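You operate a simulated robot arm through the tools that you are given. There is no shell and no other tool.

You run a simulated two-armed robot. Do the job below in one go: nothing can be reset, and whatever is moved stays where it is left.

Task
Stand the brown duct in the green holder, nut tight, and cap it.
Fine: loosen the holder's black hand nut, then stand the duct in, then tighten the nut; fit the grey end cap; the other ducts stay. Set down upright: what you pick out.

It is judged by the outcome, as a careful person would: the job done as asked, and still so three seconds after it is handed in. It fails if anything else is knocked over, pushed out of place, dropped, spilled or broken. Lids that push on must go on centred and level and be pressed home; caps that screw on are set level and turned clockwise until they are tight.

Robot
Two 7-joint arms with two-finger parallel grippers on one trunk that stands fixed in place. Base frame: the origin is at the foot of the trunk, x ahead of it, y to its left, z up. Units: m, degrees, N and s.
The left shoulder is at [0.07, 0.188, 1.065], the right one opposite. With the tool pointing down near the work surface each hand reaches from about 0.14 to 0.74 m from the base axis, measured 20 degrees to its own side. Payload 3.91 kg a hand.
Tool frame (each hand has its own): the origin (TCP) lies between the finger pads and is the grasp point; the fingertips stand 0.03 m ahead of it; z points along the fingers, y is the line along which they close. Largest opening 0.11 m; finger width 0.02, thickness 0.01; the body of the gripper, 0.048 by 0.112 m, starts 0.055 m behind the TCP.
Orientation is that of the tool frame in the base frame, as a unit quaternion [x, y, z, w]. With the fingers straight down and closing along the base's y, the tool's x points along the base's -x, its y along +y and its z along -z.

Tools
- The arms move only by the tool apply_moves. It takes "left_increments", "right_increments" or both (then of equal length, played together; a hand with none holds still); each is a list of rows, each a list of 7 numbers: the shift along the tool's x, y, z in units of 25 mm (1.0 is 25 mm), then the turn, a rotation vector about the tool's x, y, z in units of 8 degrees (1.0 is 8 degrees), then the finger opening in cm, from 0 to 11. In form: [[tx, ty, tz, rx, ry, rz, fingers], ...]. A call has 1 to 20 rows; each row shifts and turns the commanded pose from where the row before left it, along the tool's axes as they then stand. A call with a number of a shift or a turn outside -1 to 1 is refused whole. Each row takes 0.2 s and may step no farther than 0.05 m and 8.6 degrees from the row before; otherwise, or with a gripper value out of range, the whole call is refused. Where a pose cannot be reached the arm comes as near as it can. A force on the tool above 90 N (or 10 N above the force at the start of the call, whichever is more), or a blocked arm, ends the call early, and 0.2 s more pass. Each finger travels about 0.072 m/s and halts on what it meets, pressing with about 28 N; the grip force reading is that of the motor and also rises with nothing between the fingers. The clock runs only during rows and for 0.2 s after the last one: add rows that do not move to give the fingers time. The reply holds the time, the measured pose of the TCP, the force on the tool along the base axes, the opening and the grip force, in the units named above and with some noise, with the torque about the TCP (base axes, N m) and any sound that the robot's microphone picked up, and new pictures: "show" is both (left out), scene, wrist or none (wrist: the cameras of the hands that moved).
- Cameras (640 x 400 px; columns grow to the right, rows downward): "scene" is now at [0.1273, 0.0365, 1.2679]; the picture's right is [0.52, -0.85, 0.00], its down [-0.57, -0.35, -0.75] and it looks along [0.64, 0.39, -0.66] (base axes); focal length 353 px, centre (320, 200). "left" rides on the left gripper at [0.072, -0.017, -0.103] in its tool frame; the picture's right is [0.23, 0.97, 0.00], its down [-0.76, 0.18, -0.62] and it looks along [-0.61, 0.14, 0.78] (tool axes); focal length 222 px, centre (320, 200). "right" rides on the right gripper at [0.072, 0.017, -0.103] in its tool frame; the picture's right is [-0.23, 0.97, 0.00], its down [-0.76, -0.18, -0.62] and it looks along [-0.61, -0.14, 0.78] (tool axes); focal length 222 px, centre (320, 200). There is no depth. A picture from a camera that has moved, and an enlarged one, comes with that camera's place and axes in the base frame and with its lens. The place of the scene camera against the robot may be out by one fixed shift of up to 0.025 m in any direction.
- lift_body(by): slides the trunk up (or, below 0, down) by that many m; the arms and the scene camera ride with it, the base frame stays. It gives what a move gives, with no picture.
- head_to(pan, tilt): turns the head with the scene camera to pan (to the left, within 86 degrees either way) and tilt (down, from -29 to 69), counted from straight ahead of the robot. It gives what a move gives, and a new picture of the scene camera.
- inspect(camera, box): a new picture of the part [left, top, right, bottom] of that camera's present view, enlarged. It takes no simulated time.
- sign_off(): hands the job in; it is judged then, once.

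Places have to be worked out from the pictures, the camera data and where the tool is seen. Open the grippers and draw the arms clear of the work before you hand the job in, unless the task says otherwise.

The tools are called after ">>>" as a command line: name --argument value ..., lists and objects as JSON in quotes. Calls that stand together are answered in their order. apply_moves: Moves the arms, as the interface text tells. Its arguments: {"type":"object","properties":{"left_increments":{"type":"array"},"right_increments":{"type":"array"},"show":{"type":"string","enum":["both","scene","wrist","none"]}},"required":[]} The other tools are called the same way: lift_body (by) slides the trunk up or down; head_to (pan, tilt) turns the head that bears the scene camera; inspect (camera, box) takes an enlarged picture of a part of a camera's view; sign_off () hands the job in.

At the start:

```text
clock: 0.0
left_tool_pos: [0.4488, 0.4462, 1.0012]
left_orientation: [0.0, 1.0, 0.0, 0.0]
left_ft_force: [1.5, -0.1, -0.8]
left_moment: [0.02, -0.01, 0.01]
left_finger_gap: 0.11
left_grasp_force: 0.1
right_tool_pos: [0.456, 0.0196, 0.9671]
right_orientation: [0.0, 1.0, 0.0, 0.0]
right_ft_force: [-0.7, 0.5, -0.1]
right_moment: [-0.01, 0.01, 0.0]
right_finger_gap: 0.11
right_grasp_force: 0.0
trunk travel left (down, up): [-0.575, 0.365]
head pan, tilt: [31.5, 41.6]
```

scene: 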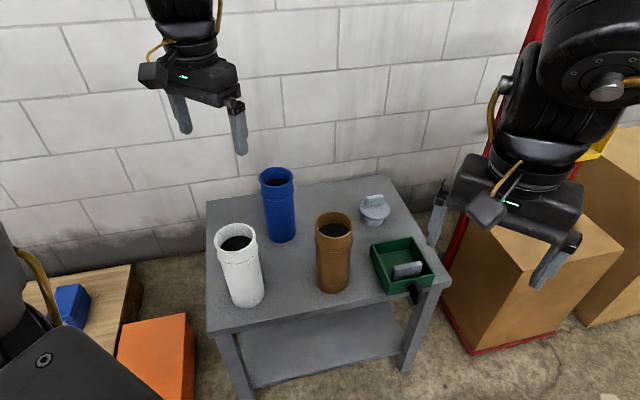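
right: 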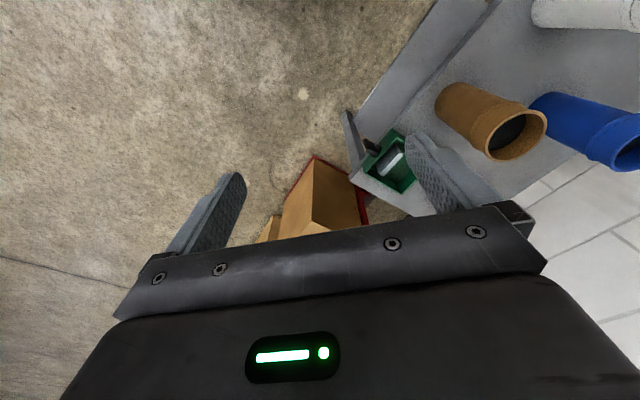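
left: 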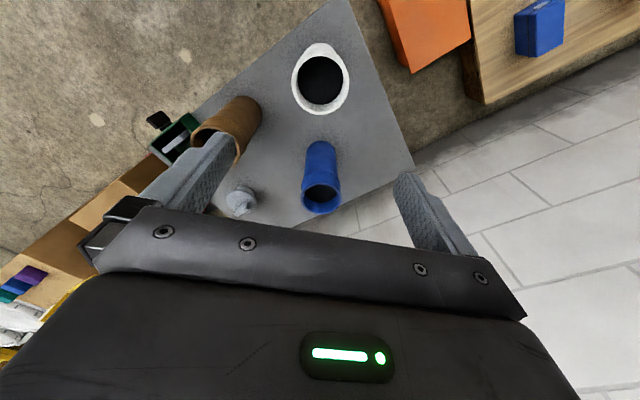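

I begin by looking closely at the green holder, the brown duct and the grey cap to work out their geometry.

>>> inspect --camera "scene" --box '[350, 180, 450, 310]'

>>> inspect --camera "scene" --box '[200, 150, 450, 310]'

>>> inspect --camera "left" --box '[130, 60, 290, 220]'

>>> inspect --camera "right" --box '[330, 60, 560, 220]'

```text
3.08 times, centred on (400, 245) of scene
camera zoom: at [0.1273, 0.0365, 1.2679], right [0.52, -0.85, 0.0], down [-0.57, -0.35, -0.75], along [0.64, 0.39, -0.66], focal length 1086 px, centre (74, 62)
```

zoom: 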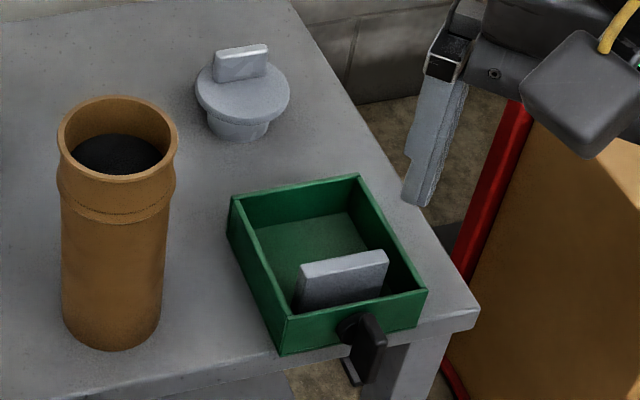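

```text
2.50 times, centred on (325, 230) of scene
camera zoom: at [0.1273, 0.0365, 1.2679], right [0.52, -0.85, 0.0], down [-0.57, -0.35, -0.75], along [0.64, 0.39, -0.66], focal length 883 px, centre (308, 125)
```

zoom: 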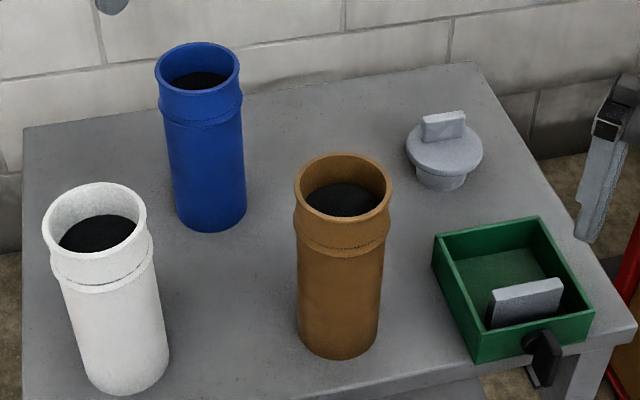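

```text
2.50 times, centred on (210, 140) of left
camera zoom: at [0.3776, 0.4294, 1.105], right [-0.23, 0.97, 0.0], down [0.76, 0.18, 0.62], along [0.61, 0.14, -0.78], focal length 555 px, centre (595, 350)
```

zoom: 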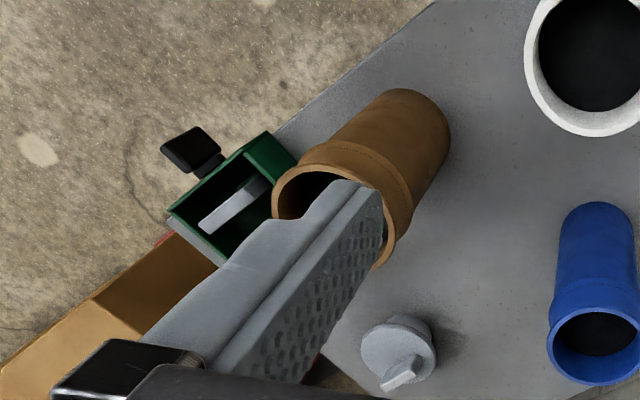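

```text
2.50 times, centred on (445, 140) of right
camera zoom: at [0.3849, 0.0361, 1.0715], right [0.23, 0.97, 0.0], down [0.76, -0.18, 0.62], along [0.61, -0.14, -0.78], focal length 555 px, centre (8, 350)
```

zoom: 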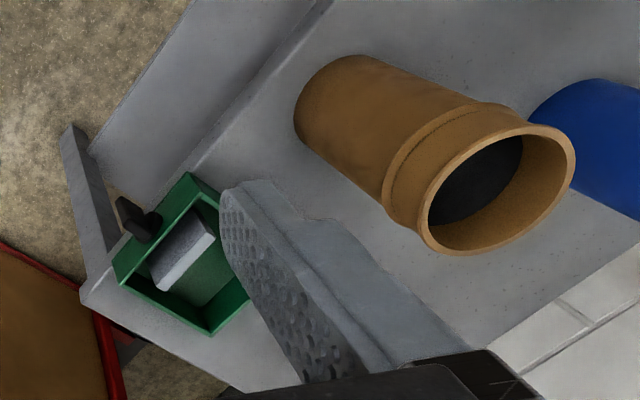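

The rays from both wrist cameras put the brown duct's rim near (0.58, 0.29, 0.75), the nut's wing near (0.64, 0.10, 0.58) facing (-0.7, -0.7), and the cap near (0.84, 0.29). I draw the left hand up and back so the trunk can be lowered later, and yaw the right hand 45° while lowering it in front of the table.

>>> apply_moves --left_increments '[[1, 0, -1, 0, 0, 0, 11], [1, 0, -1, 0, 0, 0, 11], [1, 0, -1, 0, 0, 0, 11], [1, 0, -1, 0, 0, 0, 11], [1, 0, -1, 0, 0, 0, 11], [1, 0, -1, 0, 0, 0, 11]]' --right_increments '[[0, 0, 0.7, 0, 0, -0.9375, 11], [0, 0, 0.7, 0, 0, -0.9375, 11], [0, 0, 0.7, 0, 0, -0.9375, 11], [0, 0, 0.7, 0, 0, -0.9375, 11], [0, 0, 0.7, 0, 0, -0.9375, 11], [0, 0, 0.7, 0, 0, -0.9375, 11]]' --show "both"

```text
clock: 1.6
left_tool_pos: [0.3012, 0.4473, 1.1506]
left_orientation: [-0.001, 1.0, 0.0, 0.0]
left_ft_force: [0.1, -0.1, 0.1]
left_moment: [0.02, 0.0, 0.0]
left_finger_gap: 0.1098
left_grasp_force: 0.1
right_tool_pos: [0.4162, 0.0375, 0.9355]
right_orientation: [-0.274, 0.96, 0.049, 0.011]
right_ft_force: [0.2, -0.9, -0.5]
right_moment: [0.0, 0.01, 0.01]
right_finger_gap: 0.11
right_grasp_force: 0.0
right hand out of reach, approached as far as the arm can: row 4, 5, 6
trunk travel left (down, up): [-0.575, 0.365]
head pan, tilt: [31.5, 41.6]
stopped in row 6 (right hand): the arm was blocked; the commanded pose is now the measured one
camera scene: at [0.129, 0.036, 1.2677], right [0.52, -0.85, 0.0], down [-0.57, -0.35, -0.75], along [0.64, 0.39, -0.66], focal length 353 px, centre (320, 200)
camera right: at [0.3464, 0.0037, 1.037], right [-0.32, 0.94, 0.1], down [0.74, 0.19, 0.64], along [0.59, 0.28, -0.76], focal length 222 px, centre (320, 200)
camera left: at [0.2298, 0.429, 1.2538], right [-0.23, 0.97, 0.0], down [0.76, 0.18, 0.62], along [0.61, 0.14, -0.78], focal length 222 px, centre (320, 200)
```

scene: 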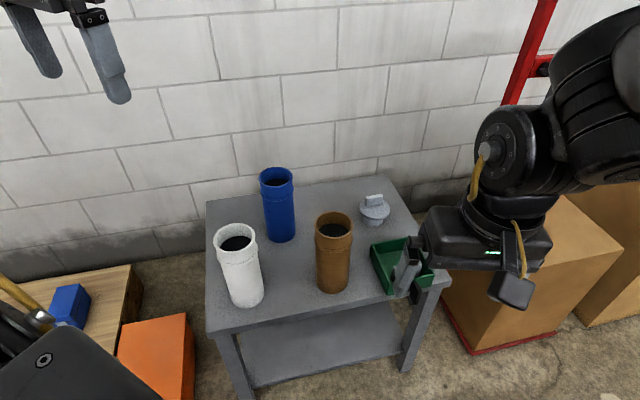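
right: 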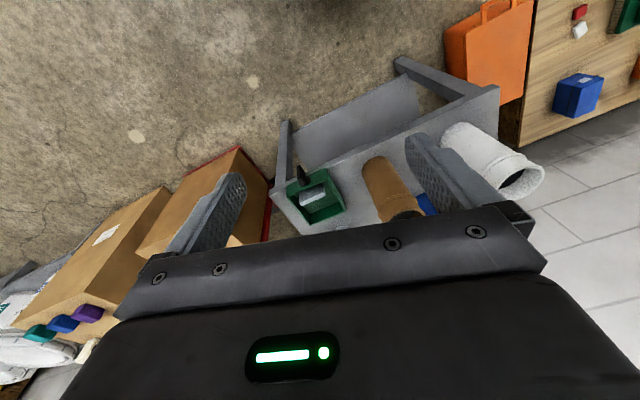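
left: 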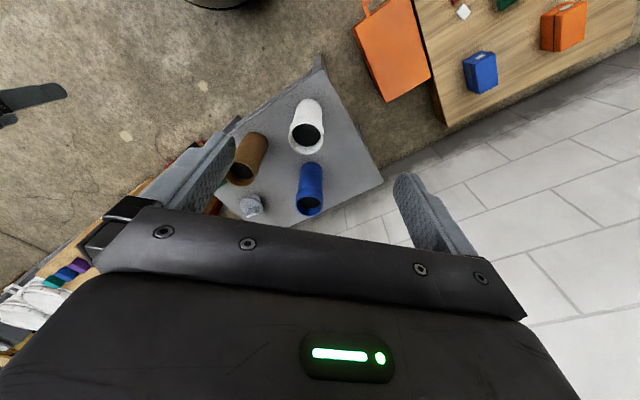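

The right arm hit a roll limit at about 32° of yaw with the tool down. I back off the yaw a little and tilt the fingers forward instead, where the roll is not needed for the yaw.

>>> apply_moves --right_increments '[[0, 0, 0, 0, 0, 0.9, 11], [0, 0, 0, 0, 0, 0.9, 11], [0, 0, 0, 0, -0.9, 0, 11], [0, 0, 0, 0, -0.9, 0, 11], [0, 0, 0, 0, -0.9, 0, 11], [0, 0, 0, 0, -0.9, 0, 11], [0, 0, 0, 0, -0.9, 0, 11], [0, 0, 0, 0, -0.9, 0, 11]]' --show "both"

```text
clock: 3.4
left_tool_pos: [0.2993, 0.4467, 1.1506]
left_orientation: [0.0, 1.0, 0.0, 0.0]
left_ft_force: [0.7, 0.2, 0.5]
left_moment: [-0.06, 0.02, 0.0]
left_finger_gap: 0.1099
left_grasp_force: 0.1
right_tool_pos: [0.4132, 0.0371, 0.9368]
right_orientation: [-0.121, 0.916, 0.102, 0.368]
right_ft_force: [1.0, 0.8, 0.1]
right_moment: [-0.03, -0.03, -0.02]
right_finger_gap: 0.1101
right_grasp_force: 0.1
trunk travel left (down, up): [-0.575, 0.365]
head pan, tilt: [31.5, 41.6]
camera scene: at [0.1269, 0.0373, 1.268], right [0.52, -0.85, 0.0], down [-0.57, -0.35, -0.75], along [0.64, 0.39, -0.66], focal length 353 px, centre (320, 200)
camera right: at [0.2925, 0.0143, 0.9615], right [-0.13, 0.96, 0.25], down [0.18, -0.23, 0.96], along [0.98, 0.17, -0.14], focal length 222 px, centre (320, 200)
```

scene: 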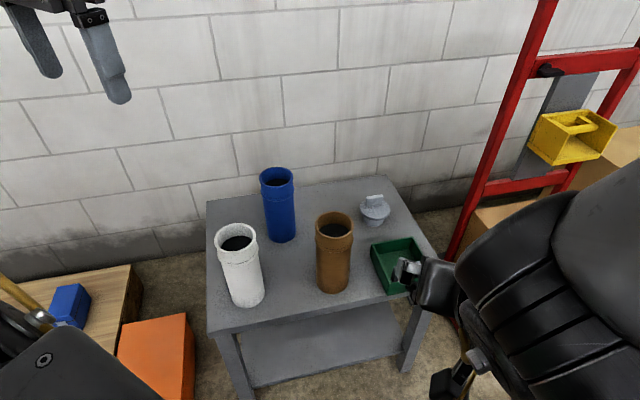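
right: 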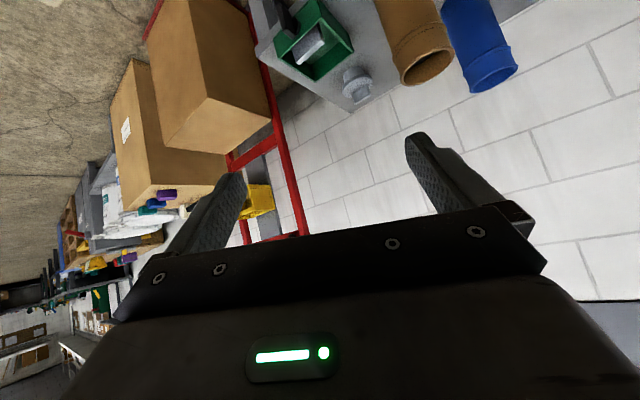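

Pose reached with 45° tilt. I continue turning the right hand to point horizontally along (0.7, 0.7, 0), and raise the left hand further so that the trunk can come down.

>>> apply_moves --left_increments '[[0, 0, -1, 0, 0, 0, 11], [0, 0, -1, 0, 0, 0, 11], [0, 0, -1, 0, 0, 0, 11], [0, 0, -1, 0, 0, 0, 11], [0, 0, -1, 0, 0, 0, 11], [0, 0, -1, 0, 0, 0, 11], [0, 0, 0, 0, 0, 0, 11]]' --right_increments '[[0, 0, 0, -0.427, -0.768, -0.287, 11], [0, 0, 0, -0.427, -0.768, -0.287, 11], [0, 0, 0, -0.427, -0.768, -0.287, 11], [0, 0, 0, -0.427, -0.768, -0.287, 11], [0, 0, 0, -0.427, -0.768, -0.287, 11], [0, 0, 0, -0.427, -0.768, -0.287, 11], [0, 0, 0, -0.427, -0.768, -0.287, 11]]' --show "both"

```text
clock: 5.0
left_tool_pos: [0.301, 0.4269, 1.1754]
left_orientation: [0.0, 1.0, 0.0, 0.002]
left_ft_force: [-0.3, -0.7, 0.7]
left_moment: [0.01, 0.02, 0.02]
left_finger_gap: 0.11
left_grasp_force: 0.1
left hand out of reach, approached as far as the arm can: row 1, 2, 3, 4, 5, 6
right_tool_pos: [0.4448, 0.0202, 0.9671]
right_orientation: [-0.178, 0.808, 0.194, 0.527]
right_ft_force: [-0.2, 0.0, 0.5]
right_moment: [-0.01, -0.01, -0.02]
right_finger_gap: 0.11
right_grasp_force: 0.0
right hand out of reach, approached as far as the arm can: row 3, 4, 5, 6, 7
trunk travel left (down, up): [-0.575, 0.365]
head pan, tilt: [31.5, 41.6]
camera scene: at [0.1275, 0.0367, 1.2679], right [0.52, -0.85, 0.0], down [-0.57, -0.35, -0.75], along [0.64, 0.39, -0.66], focal length 353 px, centre (320, 200)
camera right: at [0.3292, -0.0232, 0.9408], right [-0.39, 0.86, 0.33], down [-0.11, -0.4, 0.91], along [0.91, 0.32, 0.25], focal length 222 px, centre (320, 200)
camera left: at [0.2299, 0.4102, 1.2786], right [-0.23, 0.97, 0.0], down [0.76, 0.18, 0.62], along [0.61, 0.14, -0.78], focal length 222 px, centre (320, 200)
```

scene: 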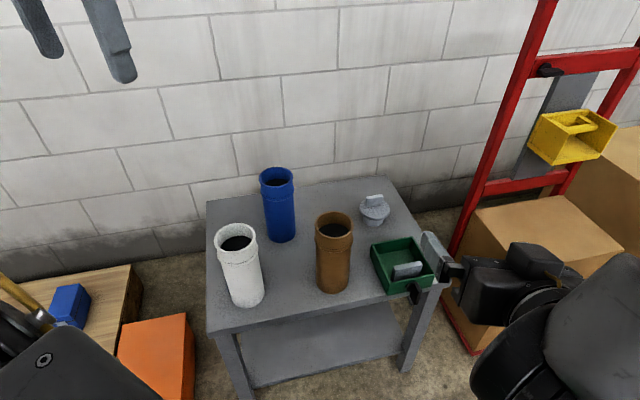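
right: 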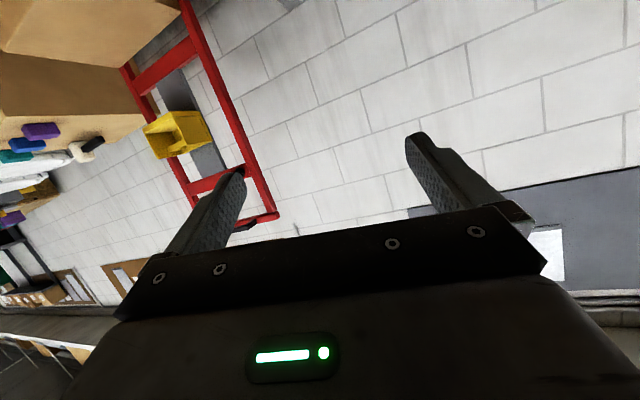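
left: 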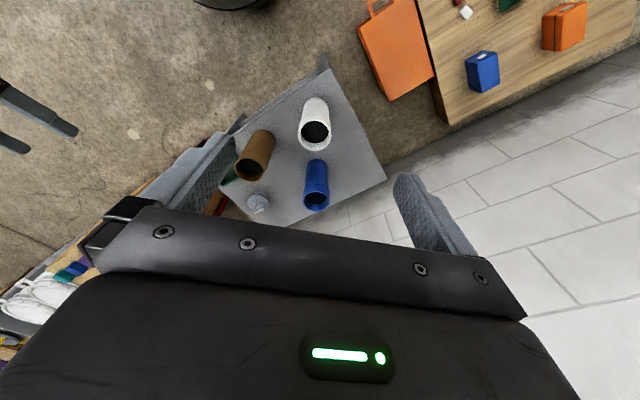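

Both arms hit limits at this shoulder height (the left cannot go higher, the right cannot point fully level). Before lowering the trunk I look around the right side and in front of the robot to be sure that the arms have room.

>>> head_to --pan -40 --tilt 50

>>> head_to --pan 75 --tilt 50

>>> head_to --pan 15 --tilt 45

```text
clock: 6.4
left_tool_pos: [0.3015, 0.4267, 1.1759]
left_orientation: [0.0, 1.0, -0.001, 0.002]
left_ft_force: [0.4, -0.4, -0.3]
left_moment: [0.01, -0.01, -0.03]
left_finger_gap: 0.11
left_grasp_force: 0.0
right_tool_pos: [0.4448, 0.0208, 0.9643]
right_orientation: [-0.179, 0.809, 0.195, 0.525]
right_ft_force: [-0.3, -0.1, 0.2]
right_moment: [-0.02, -0.03, -0.01]
right_finger_gap: 0.11
right_grasp_force: 0.1
trunk travel left (down, up): [-0.575, 0.365]
head pan, tilt: [-40.0, 50.0]
camera scene: at [0.1148, -0.0568, 1.2561], right [-0.64, -0.77, 0.0], down [-0.59, 0.49, -0.64], along [0.49, -0.41, -0.77], focal length 353 px, centre (320, 200)
```

scene: 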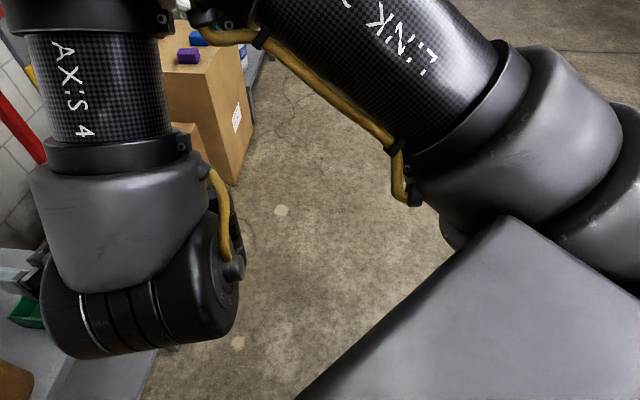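

```text
clock: 8.4
left_tool_pos: [0.3018, 0.4275, 1.1759]
left_orientation: [0.0, 1.0, -0.001, 0.002]
left_ft_force: [0.6, 0.3, -1.0]
left_moment: [0.0, -0.01, -0.01]
left_finger_gap: 0.1099
left_grasp_force: 0.0
right_tool_pos: [0.4437, 0.0217, 0.9645]
right_orientation: [-0.179, 0.809, 0.195, 0.524]
right_ft_force: [0.3, 0.0, 1.2]
right_moment: [-0.02, 0.01, 0.01]
right_finger_gap: 0.1099
right_grasp_force: 0.0
trunk travel left (down, up): [-0.575, 0.365]
head pan, tilt: [75.0, 50.0]
camera scene: at [0.0757, 0.067, 1.2561], right [0.97, -0.26, 0.0], down [-0.2, -0.74, -0.64], along [0.17, 0.62, -0.77], focal length 353 px, centre (320, 200)
```

scene: 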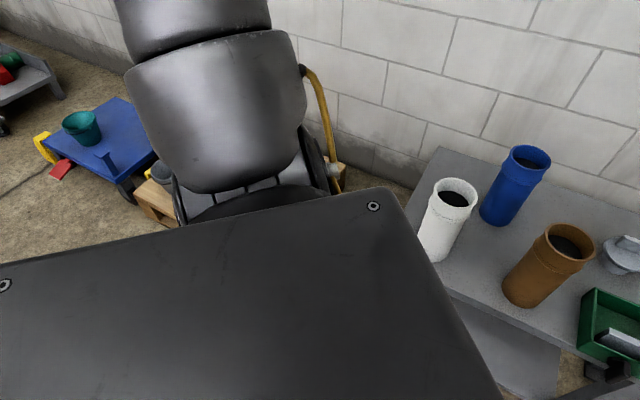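

```text
clock: 9.7
left_tool_pos: [0.3014, 0.4267, 1.1745]
left_orientation: [0.0, 1.0, -0.002, 0.001]
left_ft_force: [-0.1, 1.2, -0.3]
left_moment: [0.01, 0.01, 0.01]
left_finger_gap: 0.1097
left_grasp_force: 0.1
right_tool_pos: [0.4436, 0.0199, 0.9655]
right_orientation: [-0.181, 0.809, 0.196, 0.524]
right_ft_force: [-1.1, 0.2, -1.0]
right_moment: [-0.02, -0.01, -0.01]
right_finger_gap: 0.1102
right_grasp_force: 0.0
trunk travel left (down, up): [-0.575, 0.365]
head pan, tilt: [15.0, 45.0]
camera scene: at [0.1343, 0.0138, 1.263], right [0.26, -0.97, 0.0], down [-0.68, -0.18, -0.71], along [0.68, 0.18, -0.71], focal length 353 px, centre (320, 200)
```

scene: 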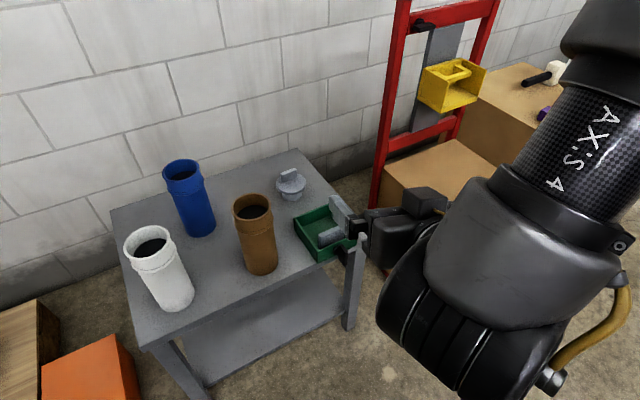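

The surroundings near the robot are free. I lower the trunk by 0.3 m; both hands ride down clear of the table (left hand to about z 0.87 above the table's left corner, right hand to 0.665 in front of it).

>>> lift_body --by -0.3

>>> head_to --pan 20 --tilt 35

```text
clock: 12.7
left_tool_pos: [0.3012, 0.4266, 0.8749]
left_orientation: [0.0, 1.0, -0.001, 0.001]
left_ft_force: [0.2, -0.3, 0.3]
left_moment: [-0.03, -0.02, -0.01]
left_finger_gap: 0.1101
left_grasp_force: 0.0
right_tool_pos: [0.4442, 0.0198, 0.6643]
right_orientation: [-0.179, 0.809, 0.195, 0.524]
right_ft_force: [0.4, 0.2, -0.3]
right_moment: [0.03, 0.01, -0.01]
right_finger_gap: 0.1102
right_grasp_force: 0.0
trunk travel left (down, up): [-0.275, 0.665]
head pan, tilt: [15.0, 45.0]
```

```text
clock: 13.4
left_tool_pos: [0.3018, 0.4273, 0.8747]
left_orientation: [0.0, 1.0, -0.001, 0.001]
left_ft_force: [0.6, 0.0, -0.2]
left_moment: [0.03, 0.0, -0.01]
left_finger_gap: 0.1099
left_grasp_force: 0.0
right_tool_pos: [0.4432, 0.0203, 0.6644]
right_orientation: [-0.179, 0.81, 0.195, 0.524]
right_ft_force: [0.0, 0.3, -0.1]
right_moment: [0.01, -0.02, -0.01]
right_finger_gap: 0.11
right_grasp_force: 0.0
trunk travel left (down, up): [-0.275, 0.665]
head pan, tilt: [20.0, 35.0]
camera scene: at [0.1385, 0.0227, 0.9778], right [0.34, -0.94, 0.0], down [-0.54, -0.2, -0.82], along [0.77, 0.28, -0.57], focal length 353 px, centre (320, 200)
```

scene: 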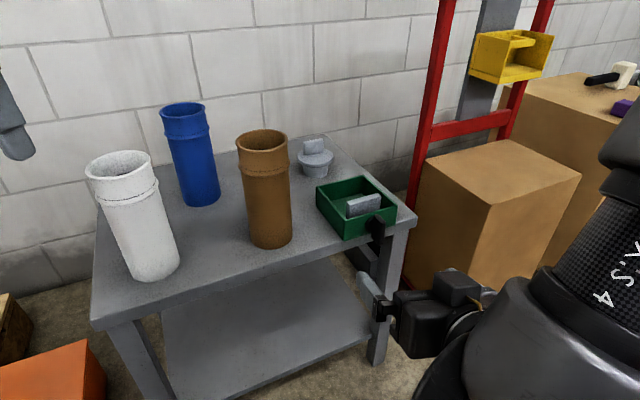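

Now there is a clear view of the nut. I zoom in on the holder and the cap.

>>> inspect --camera "scene" --box '[300, 165, 420, 265]'

>>> inspect --camera "scene" --box '[230, 120, 350, 260]'

```text
4.00 times, centred on (360, 215) of scene
camera zoom: at [0.1385, 0.0227, 0.9778], right [0.34, -0.94, 0.0], down [-0.54, -0.2, -0.82], along [0.77, 0.28, -0.57], focal length 1412 px, centre (160, 140)
```

zoom: 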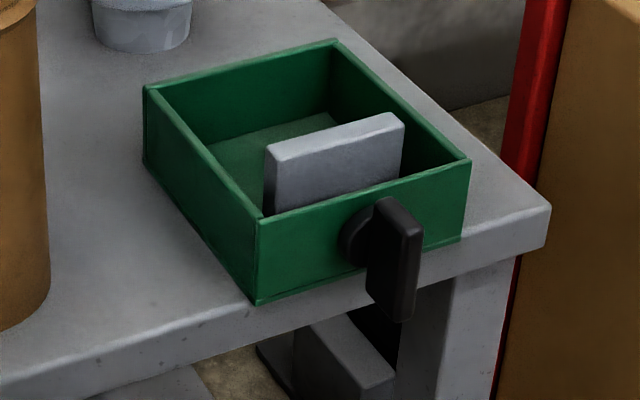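

```text
2.86 times, centred on (290, 190) of scene
camera zoom: at [0.1385, 0.0227, 0.9778], right [0.34, -0.94, 0.0], down [-0.54, -0.2, -0.82], along [0.77, 0.28, -0.57], focal length 1009 px, centre (406, 229)
```

zoom: 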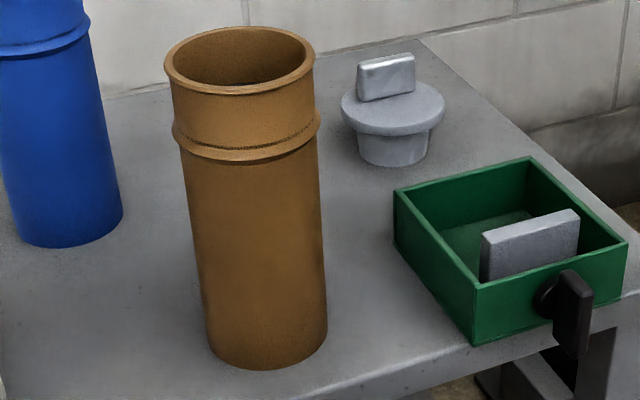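

I zoom further in on the nut wing to see which way its flat faces lie.

>>> inspect --camera "scene" --box '[380, 205, 412, 250]'

>>> inspect --camera "scene" --box '[290, 125, 345, 185]'

```text
8.89 times, centred on (396, 228) of scene
camera zoom: at [0.1385, 0.0227, 0.9778], right [0.34, -0.94, 0.0], down [-0.54, -0.2, -0.82], along [0.77, 0.28, -0.57], focal length 3138 px, centre (-356, -44)
```

zoom: 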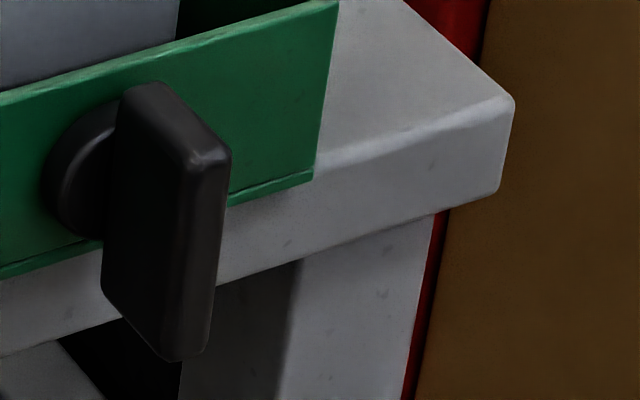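

```text
6.67 times, centred on (318, 155) of scene
camera zoom: at [0.1385, 0.0227, 0.9778], right [0.34, -0.94, 0.0], down [-0.54, -0.2, -0.82], along [0.77, 0.28, -0.57], focal length 2354 px, centre (337, 500)
```

zoom: 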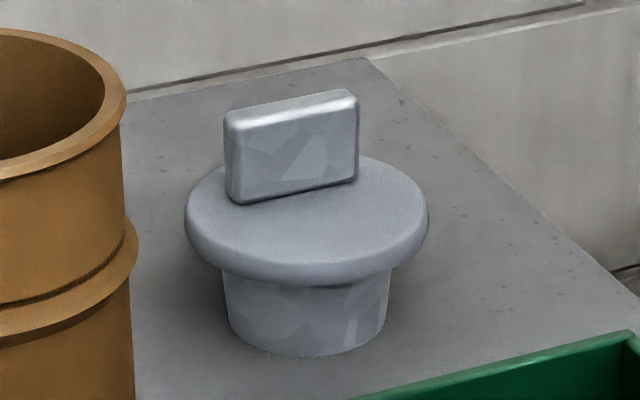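

The wing is a vertical bar (thin sideways, about 5 cm tall), so the right hand should close horizontally across it. I move the right hand toward a pre-approach point in front of the nut and check how the orientation settles.

>>> apply_moves --right_increments '[[0.8, -0.79, 0.65, 0, 0, 0, 8], [0.8, -0.79, 0.65, 0, 0, 0, 6], [0.8, -0.79, 0.65, 0, 0, 0, 6], [0.8, -0.79, 0.65, 0, 0, 0, 6], [0, 0, 0, 0, 0, 0, 6]]' --show "both"

```text
clock: 14.6
left_tool_pos: [0.3019, 0.427, 0.8763]
left_orientation: [0.0, 1.0, -0.001, 0.001]
left_ft_force: [0.3, 0.1, 0.1]
left_moment: [0.02, 0.01, -0.01]
left_finger_gap: 0.11
left_grasp_force: 0.0
right_tool_pos: [0.4755, 0.0046, 0.5809]
right_orientation: [-0.205, 0.807, 0.189, 0.521]
right_ft_force: [-0.1, -0.3, -0.4]
right_moment: [0.01, -0.03, 0.01]
right_finger_gap: 0.0603
right_grasp_force: 0.0
right hand out of reach, approached as far as the arm can: row 3, 4
trunk travel left (down, up): [-0.275, 0.665]
head pan, tilt: [20.0, 35.0]
camera scene: at [0.1387, 0.0223, 0.9778], right [0.34, -0.94, 0.0], down [-0.54, -0.2, -0.82], along [0.77, 0.28, -0.57], focal length 353 px, centre (320, 200)
camera right: at [0.3616, -0.0458, 0.5558], right [-0.43, 0.85, 0.3], down [-0.1, -0.37, 0.92], along [0.9, 0.37, 0.24], focal length 222 px, centre (320, 200)
```

scene: 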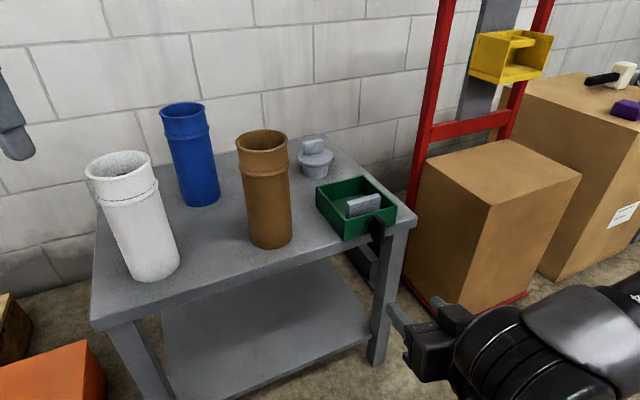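
right: 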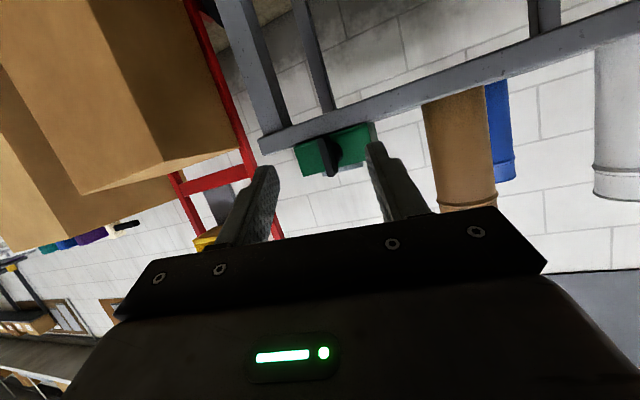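

The wrist bend is what limits the right hand, so a lower shoulder will help. I pull the left hand back off the table side and then lower the trunk by another 0.2 m.

>>> apply_moves --left_increments '[[1, -0.5, 0, 0, 0, 0, 11], [1, -0.5, 0, 0, 0, 0, 11], [1, -0.5, 0, 0, 0, 0, 11]]' --show "none"

>>> lift_body --by -0.2

```text
clock: 15.4
left_tool_pos: [0.2278, 0.388, 0.8759]
left_orientation: [0.001, 1.0, -0.001, 0.001]
left_ft_force: [-0.8, -1.1, 0.4]
left_moment: [-0.04, 0.03, 0.0]
left_finger_gap: 0.1098
left_grasp_force: 0.1
right_tool_pos: [0.4749, 0.0039, 0.581]
right_orientation: [-0.206, 0.806, 0.19, 0.521]
right_ft_force: [0.9, 0.2, -0.2]
right_moment: [0.03, 0.02, 0.0]
right_finger_gap: 0.0599
right_grasp_force: 0.0
trunk travel left (down, up): [-0.275, 0.665]
head pan, tilt: [20.0, 35.0]
```

```text
clock: 17.6
left_tool_pos: [0.2271, 0.388, 0.6761]
left_orientation: [0.0, 1.0, -0.001, 0.001]
left_ft_force: [0.5, -0.3, 0.4]
left_moment: [0.01, 0.0, -0.04]
left_finger_gap: 0.1099
left_grasp_force: 0.0
right_tool_pos: [0.4748, 0.0047, 0.3806]
right_orientation: [-0.206, 0.807, 0.189, 0.52]
right_ft_force: [0.1, -0.2, 0.0]
right_moment: [0.0, -0.01, 0.02]
right_finger_gap: 0.0603
right_grasp_force: 0.1
trunk travel left (down, up): [-0.075, 0.865]
head pan, tilt: [20.0, 35.0]
```

The right hand is now low in front of the table; I raise it to the nut's height at a pre-approach point, keeping the orientation for now.

>>> apply_moves --right_increments '[[-0.937, -0.071, -0.13, 0, 0, 0, 6], [-0.937, -0.071, -0.13, 0, 0, 0, 6], [-0.937, -0.071, -0.13, 0, 0, 0, 6], [-0.937, -0.071, -0.13, 0, 0, 0, 6], [-0.937, -0.071, -0.13, 0, 0, 0, 6], [-0.937, -0.071, -0.13, 0, 0, 0, 6], [-0.937, -0.071, -0.13, 0, 0, 0, 6], [-0.937, -0.071, -0.13, 0, 0, 0, 6], [-0.937, -0.071, -0.13, 0, 0, 0, 6]]' --show "scene"

```text
clock: 19.6
left_tool_pos: [0.228, 0.3889, 0.6753]
left_orientation: [0.0, 1.0, -0.001, 0.0]
left_ft_force: [-0.4, 0.6, -0.8]
left_moment: [-0.03, 0.0, 0.0]
left_finger_gap: 0.1102
left_grasp_force: 0.2
right_tool_pos: [0.486, 0.0039, 0.4163]
right_orientation: [-0.205, 0.807, 0.188, 0.521]
right_ft_force: [-0.2, 0.4, 0.4]
right_moment: [0.02, 0.02, 0.01]
right_finger_gap: 0.0598
right_grasp_force: 0.1
right hand out of reach, approached as far as the arm can: row 2, 3, 4, 5, 6, 7, 8, 9
trunk travel left (down, up): [-0.075, 0.865]
head pan, tilt: [20.0, 35.0]
camera scene: at [0.1384, 0.0226, 0.7778], right [0.34, -0.94, 0.0], down [-0.54, -0.2, -0.82], along [0.77, 0.28, -0.57], focal length 353 px, centre (320, 200)
```

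scene: 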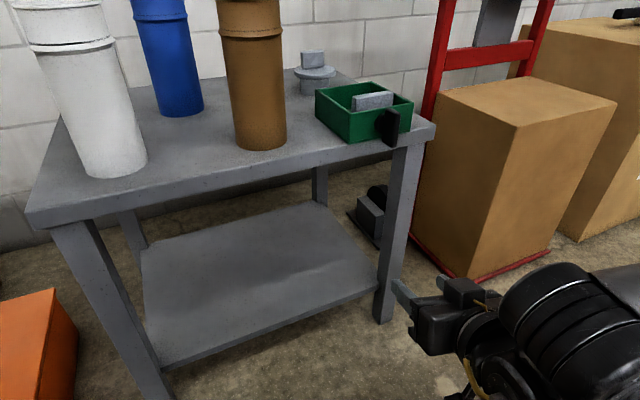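

The arm is too folded close to the body to rise there. I extend the right hand forward (still in front of the table edge) and then raise it.

>>> apply_moves --right_increments '[[-0.617, -0.753, 0.407, 0, 0, 0, 6], [-0.617, -0.753, 0.407, 0, 0, 0, 6], [-0.617, -0.753, 0.407, 0, 0, 0, 6], [-0.617, -0.753, 0.407, 0, 0, 0, 6], [-0.983, 0.098, -0.415, 0, 0, 0, 6], [-0.983, 0.098, -0.415, 0, 0, 0, 6], [-0.983, 0.098, -0.415, 0, 0, 0, 6], [-0.983, 0.098, -0.415, 0, 0, 0, 6], [-0.983, 0.098, -0.415, 0, 0, 0, 6]]' --show "both"

```text
clock: 21.6
left_tool_pos: [0.229, 0.3885, 0.6761]
left_orientation: [-0.001, 1.0, -0.001, 0.0]
left_ft_force: [0.6, 0.6, 0.3]
left_moment: [0.04, -0.01, -0.03]
left_finger_gap: 0.1099
left_grasp_force: 0.0
right_tool_pos: [0.4834, 0.0039, 0.5499]
right_orientation: [-0.206, 0.807, 0.189, 0.52]
right_ft_force: [0.2, 0.0, 0.7]
right_moment: [0.0, 0.02, 0.03]
right_finger_gap: 0.0599
right_grasp_force: 0.0
right hand out of reach, approached as far as the arm can: row 1, 2, 3, 4
trunk travel left (down, up): [-0.075, 0.865]
head pan, tilt: [20.0, 35.0]
camera scene: at [0.1385, 0.0226, 0.7778], right [0.34, -0.94, 0.0], down [-0.54, -0.2, -0.82], along [0.77, 0.28, -0.57], focal length 353 px, centre (320, 200)
camera right: at [0.3707, -0.0456, 0.5249], right [-0.43, 0.85, 0.3], down [-0.1, -0.37, 0.92], along [0.9, 0.37, 0.24], focal length 222 px, centre (320, 200)
```

scene: 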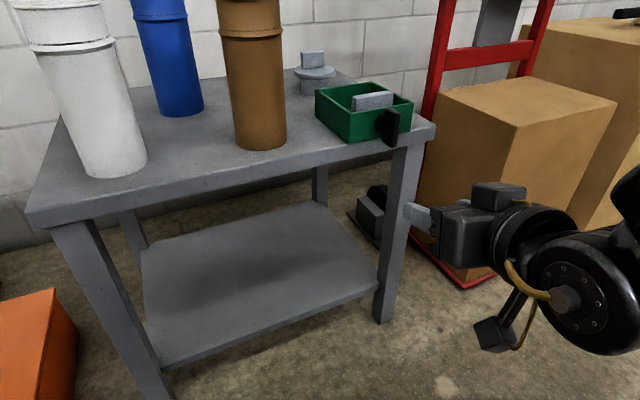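
right: 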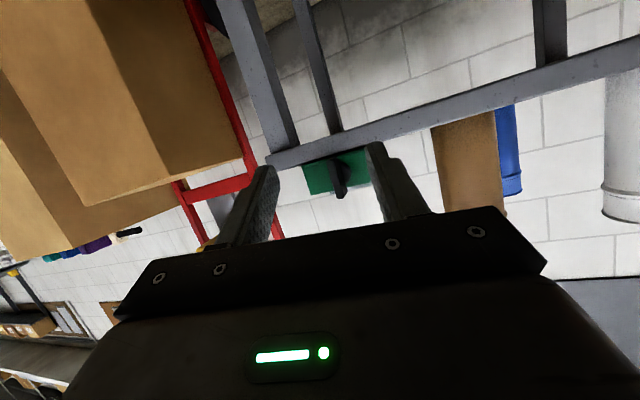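

The hand did rise to z 0.55 this time (the elbow re-arranged itself). I continue forward toward the nut in small steps.

>>> apply_moves --right_increments '[[-0.557, -0.357, 0.357, 0, 0, 0, 6], [-0.557, -0.357, 0.357, 0, 0, 0, 6], [-0.557, -0.357, 0.357, 0, 0, 0, 6], [-0.557, -0.357, 0.357, 0, 0, 0, 6]]' --show "none"

```text
clock: 22.6
left_tool_pos: [0.2276, 0.3891, 0.6768]
left_orientation: [0.0, 1.0, -0.001, 0.001]
left_ft_force: [0.6, -0.2, 0.9]
left_moment: [0.01, 0.0, 0.0]
left_finger_gap: 0.11
left_grasp_force: 0.1
right_tool_pos: [0.4845, 0.0037, 0.5488]
right_orientation: [-0.207, 0.806, 0.19, 0.521]
right_ft_force: [-0.6, -1.1, 0.1]
right_moment: [-0.01, 0.01, -0.01]
right_finger_gap: 0.06
right_grasp_force: 0.1
right hand out of reach, approached as far as the arm can: row 1, 2, 3, 4
trunk travel left (down, up): [-0.075, 0.865]
head pan, tilt: [20.0, 35.0]
```

Forward motion is blocked without contact, so the roll joint is probably at its limit on the negative side. The gripper is symmetric, so I roll the hand +160° about its own axis (camera going from below to above), which also gives room for the counter-clockwise loosening turn.

>>> apply_moves --right_increments '[[0, 0, 0, 0, 0, 1, 6], [0, 0, 0, 0, 0, 1, 6], [0, 0, 0, 0, 0, 1, 6], [0, 0, 0, 0, 0, 1, 6], [0, 0, 0, 0, 0, 1, 6], [0, 0, 0, 0, 0, 1, 6], [0, 0, 0, 0, 0, 1, 6], [0, 0, 0, 0, 0, 1, 6], [0, 0, 0, 0, 0, 1, 6], [0, 0, 0, 0, 0, 1, 6], [0, 0, 0, 0, 0, 1, 6], [0, 0, 0, 0, 0, 1, 6], [0, 0, 0, 0, 0, 1, 6], [0, 0, 0, 0, 0, 1, 6], [0, 0, 0, 0, 0, 1, 6], [0, 0, 0, 0, 0, 1, 6], [0, 0, 0, 0, 0, 1, 6], [0, 0, 0, 0, 0, 1, 6], [0, 0, 0, 0, 0, 1, 6], [0, 0, 0, 0, 0, 1, 6]]' --show "both"

```text
clock: 26.8
left_tool_pos: [0.227, 0.3884, 0.6749]
left_orientation: [-0.001, 1.0, -0.001, 0.0]
left_ft_force: [-0.3, 0.5, -0.2]
left_moment: [0.03, -0.02, 0.01]
left_finger_gap: 0.1099
left_grasp_force: 0.1
right_tool_pos: [0.4858, 0.0041, 0.5498]
right_orientation: [0.759, 0.342, 0.545, -0.097]
right_ft_force: [-0.3, -0.3, 0.1]
right_moment: [-0.02, 0.0, -0.02]
right_finger_gap: 0.0597
right_grasp_force: 0.0
trunk travel left (down, up): [-0.075, 0.865]
head pan, tilt: [20.0, 35.0]
camera scene: at [0.1384, 0.0226, 0.7778], right [0.34, -0.94, 0.0], down [-0.54, -0.2, -0.82], along [0.77, 0.28, -0.57], focal length 353 px, centre (320, 200)
camera right: at [0.4303, -0.0329, 0.6591], right [0.57, -0.82, 0.02], down [-0.72, -0.51, -0.48], along [0.4, 0.26, -0.88], focal length 222 px, centre (320, 200)
```

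scene: 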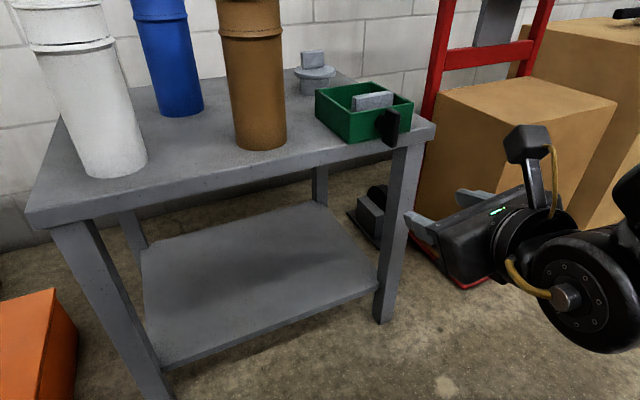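
right: 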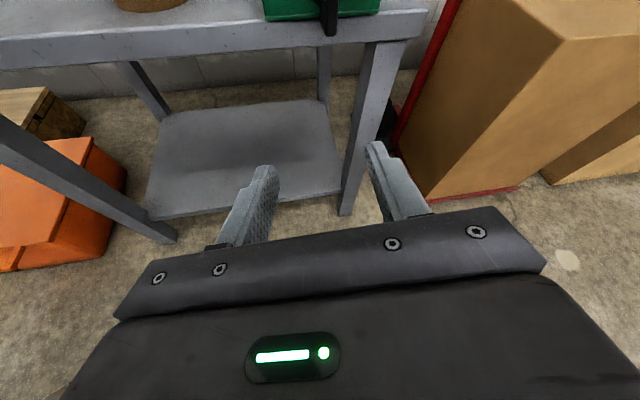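

The roll worked freely. Now I move forward and turn the fingers level along (0.7, 0.7, 0) with the camera on top.

>>> apply_moves --right_increments '[[0.576, 0.543, 0.476, 0, 0, 0, 6], [0.576, 0.543, 0.476, 0, 0, 0, 6], [0.576, 0.543, 0.476, 0, 0, 0, 6], [0, 0, 0, 0.2385, 0.745, 0.369, 6], [0, 0, 0, 0.2385, 0.745, 0.369, 6], [0, 0, 0, 0.2385, 0.745, 0.369, 6], [0, 0, 0, 0.2385, 0.745, 0.369, 6]]' --show "both"

```text
clock: 28.4
left_tool_pos: [0.2275, 0.388, 0.676]
left_orientation: [0.0, 1.0, -0.001, 0.001]
left_ft_force: [0.1, 0.9, 0.3]
left_moment: [0.01, 0.01, 0.01]
left_finger_gap: 0.1099
left_grasp_force: 0.1
right_tool_pos: [0.5457, 0.0094, 0.5839]
right_orientation: [0.653, 0.271, 0.654, -0.271]
right_ft_force: [-0.1, 0.6, 0.1]
right_moment: [0.0, 0.04, 0.01]
right_finger_gap: 0.0601
right_grasp_force: 0.0
trunk travel left (down, up): [-0.075, 0.865]
head pan, tilt: [20.0, 35.0]
camera scene: at [0.1385, 0.0225, 0.7779], right [0.34, -0.94, 0.0], down [-0.54, -0.2, -0.82], along [0.77, 0.28, -0.57], focal length 353 px, centre (320, 200)
camera right: at [0.4851, -0.0758, 0.6568], right [0.69, -0.69, -0.23], down [-0.56, -0.31, -0.76], along [0.45, 0.65, -0.61], focal length 222 px, centre (320, 200)
```

scene: 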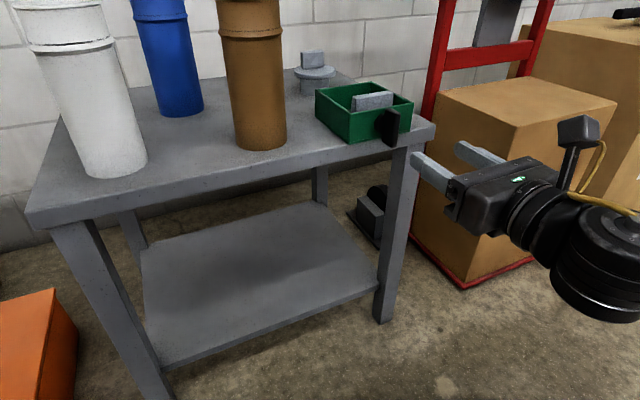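
right: 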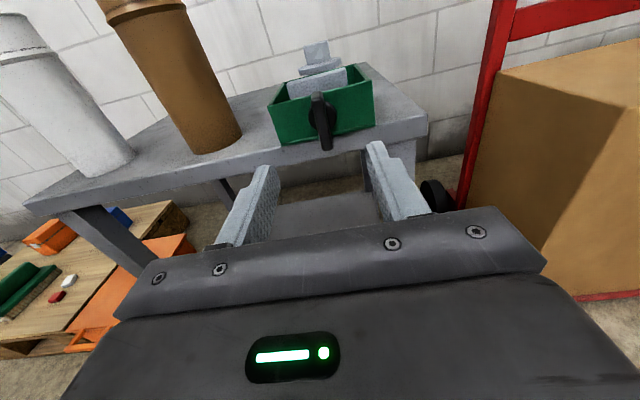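

The hand is level and aligned at (0.546, 0.009, 0.584). I zoom the wrist picture to locate the nut relative to the fingers.

>>> inspect --camera "right" --box '[250, 40, 410, 180]'

```text
2.86 times, centred on (330, 110) of right
camera zoom: at [0.4851, -0.0758, 0.6568], right [0.69, -0.69, -0.23], down [-0.56, -0.31, -0.76], along [0.45, 0.65, -0.61], focal length 635 px, centre (291, 457)
```

zoom: 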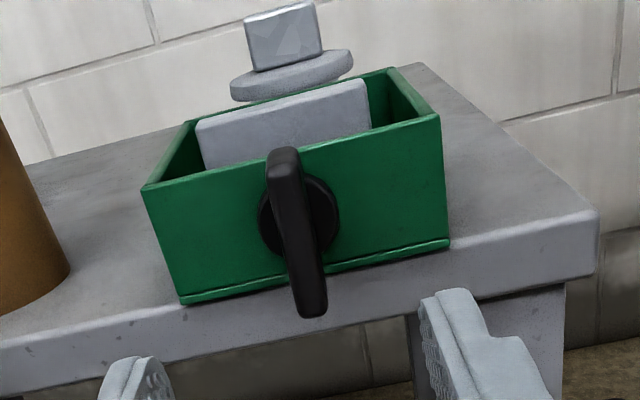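

The wing's outer face appears about 0.11 m ahead of the TCP, nearly centred (x ≈ -0.003, y ≈ +0.002 in the tool frame). I advance 65 mm and re-measure.

>>> apply_moves --right_increments '[[-0.04, 0.03, 0.65, 0, 0, 0, 5], [-0.04, 0.03, 0.65, 0, 0, 0, 5], [-0.04, 0.02, 0.65, 0, 0, 0, 5], [0, 0, 0.65, 0, 0, 0, 5]]' --show "both"

>>> inspect --camera "right" --box '[220, 60, 420, 220]'

```text
clock: 29.4
left_tool_pos: [0.2273, 0.3902, 0.6754]
left_orientation: [0.0, 1.0, 0.0, 0.0]
left_ft_force: [0.6, 1.0, -0.1]
left_moment: [-0.02, 0.0, -0.03]
left_finger_gap: 0.1099
left_grasp_force: 0.1
right_tool_pos: [0.5922, 0.0555, 0.5809]
right_orientation: [0.653, 0.272, 0.654, -0.269]
right_ft_force: [-0.6, 0.6, 0.8]
right_moment: [-0.01, 0.0, -0.03]
right_finger_gap: 0.0498
right_grasp_force: 0.1
trunk travel left (down, up): [-0.075, 0.865]
head pan, tilt: [20.0, 35.0]
camera scene: at [0.1384, 0.0226, 0.7778], right [0.34, -0.94, 0.0], down [-0.54, -0.2, -0.82], along [0.77, 0.28, -0.57], focal length 353 px, centre (320, 200)
camera right: at [0.5329, -0.0298, 0.653], right [0.69, -0.69, -0.22], down [-0.56, -0.32, -0.76], along [0.45, 0.65, -0.61], focal length 222 px, centre (320, 200)
```

scene: 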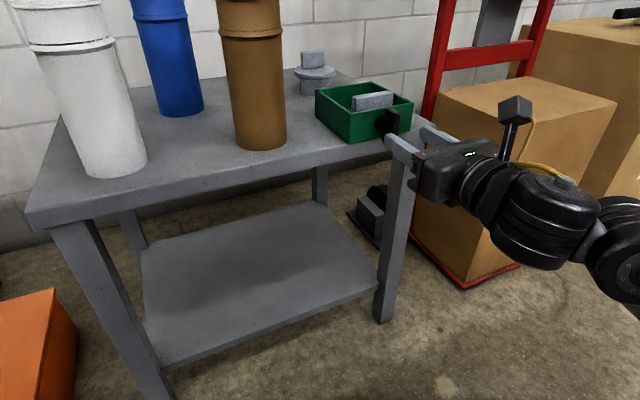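
right: 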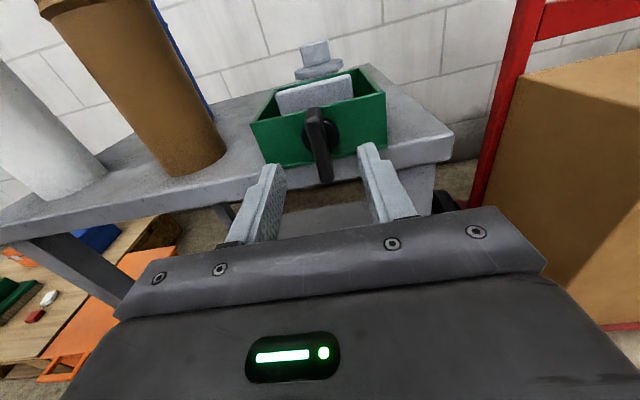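

```text
2.50 times, centred on (320, 140) of right
camera zoom: at [0.5329, -0.0298, 0.653], right [0.69, -0.69, -0.22], down [-0.56, -0.32, -0.76], along [0.45, 0.65, -0.61], focal length 555 px, centre (320, 350)
```

zoom: 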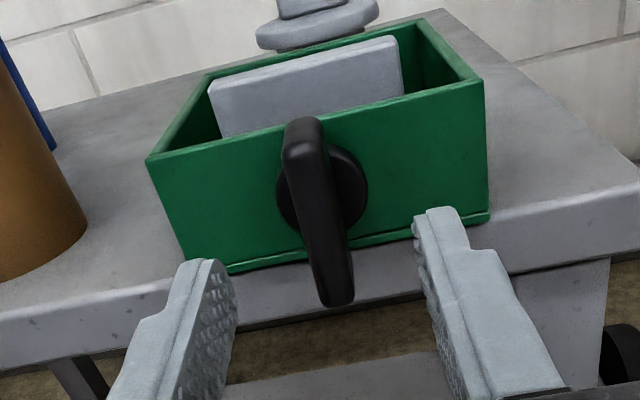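

Triangulating between these two views puts the nut axis about 10 mm lower than the tool axis (z ≈ 0.571), with the wing's outer face about 70 mm ahead. I lower the hand 10 mm, shift slightly, advance 35 mm and look again.

>>> apply_moves --right_increments '[[-0.4, -0.06, 0, 0, 0, 0, 5], [0, 0, 0.7, 0, 0, 0, 5], [0, 0, 0.7, 0, 0, 0, 5]]' --show "none"

>>> inspect --camera "right" --box '[220, 60, 420, 220]'

>>> inspect --camera "scene" --box '[360, 60, 480, 190]'

```text
clock: 30.2
left_tool_pos: [0.2275, 0.3898, 0.6761]
left_orientation: [-0.001, 1.0, -0.001, 0.0]
left_ft_force: [-0.1, -0.4, -0.4]
left_moment: [0.0, -0.01, 0.0]
left_finger_gap: 0.1098
left_grasp_force: 0.1
right_tool_pos: [0.617, 0.0811, 0.5697]
right_orientation: [0.653, 0.272, 0.654, -0.27]
right_ft_force: [0.0, -0.2, 0.4]
right_moment: [0.03, 0.04, 0.01]
right_finger_gap: 0.0501
right_grasp_force: 0.0
trunk travel left (down, up): [-0.075, 0.865]
head pan, tilt: [20.0, 35.0]
```

```text
2.50 times, centred on (320, 140) of right
camera zoom: at [0.5566, -0.0038, 0.6432], right [0.69, -0.69, -0.22], down [-0.56, -0.32, -0.76], along [0.45, 0.65, -0.61], focal length 555 px, centre (320, 350)
```

zoom: 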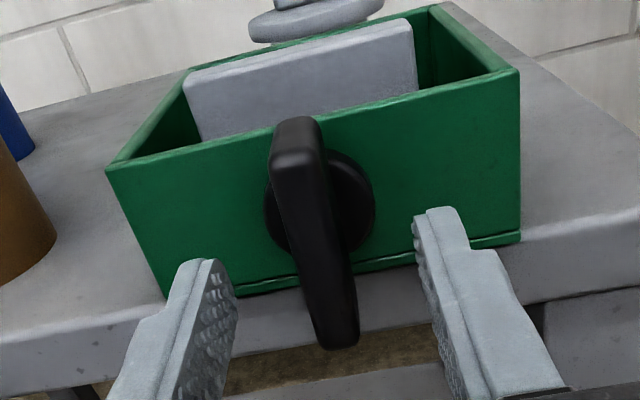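

```text
3.08 times, centred on (420, 125) of scene
camera zoom: at [0.1384, 0.0226, 0.7778], right [0.34, -0.94, 0.0], down [-0.54, -0.2, -0.82], along [0.77, 0.28, -0.57], focal length 1086 px, centre (12, 431)
```

zoom: 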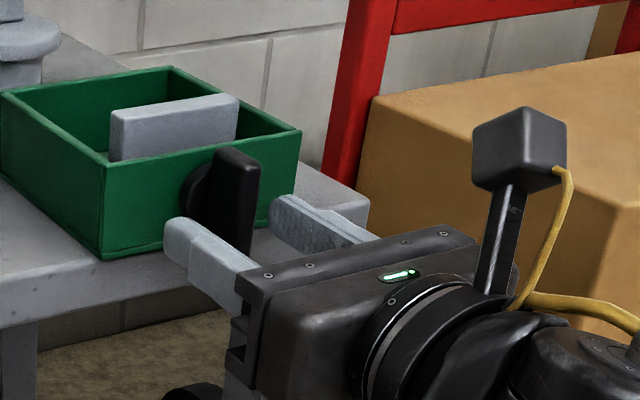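

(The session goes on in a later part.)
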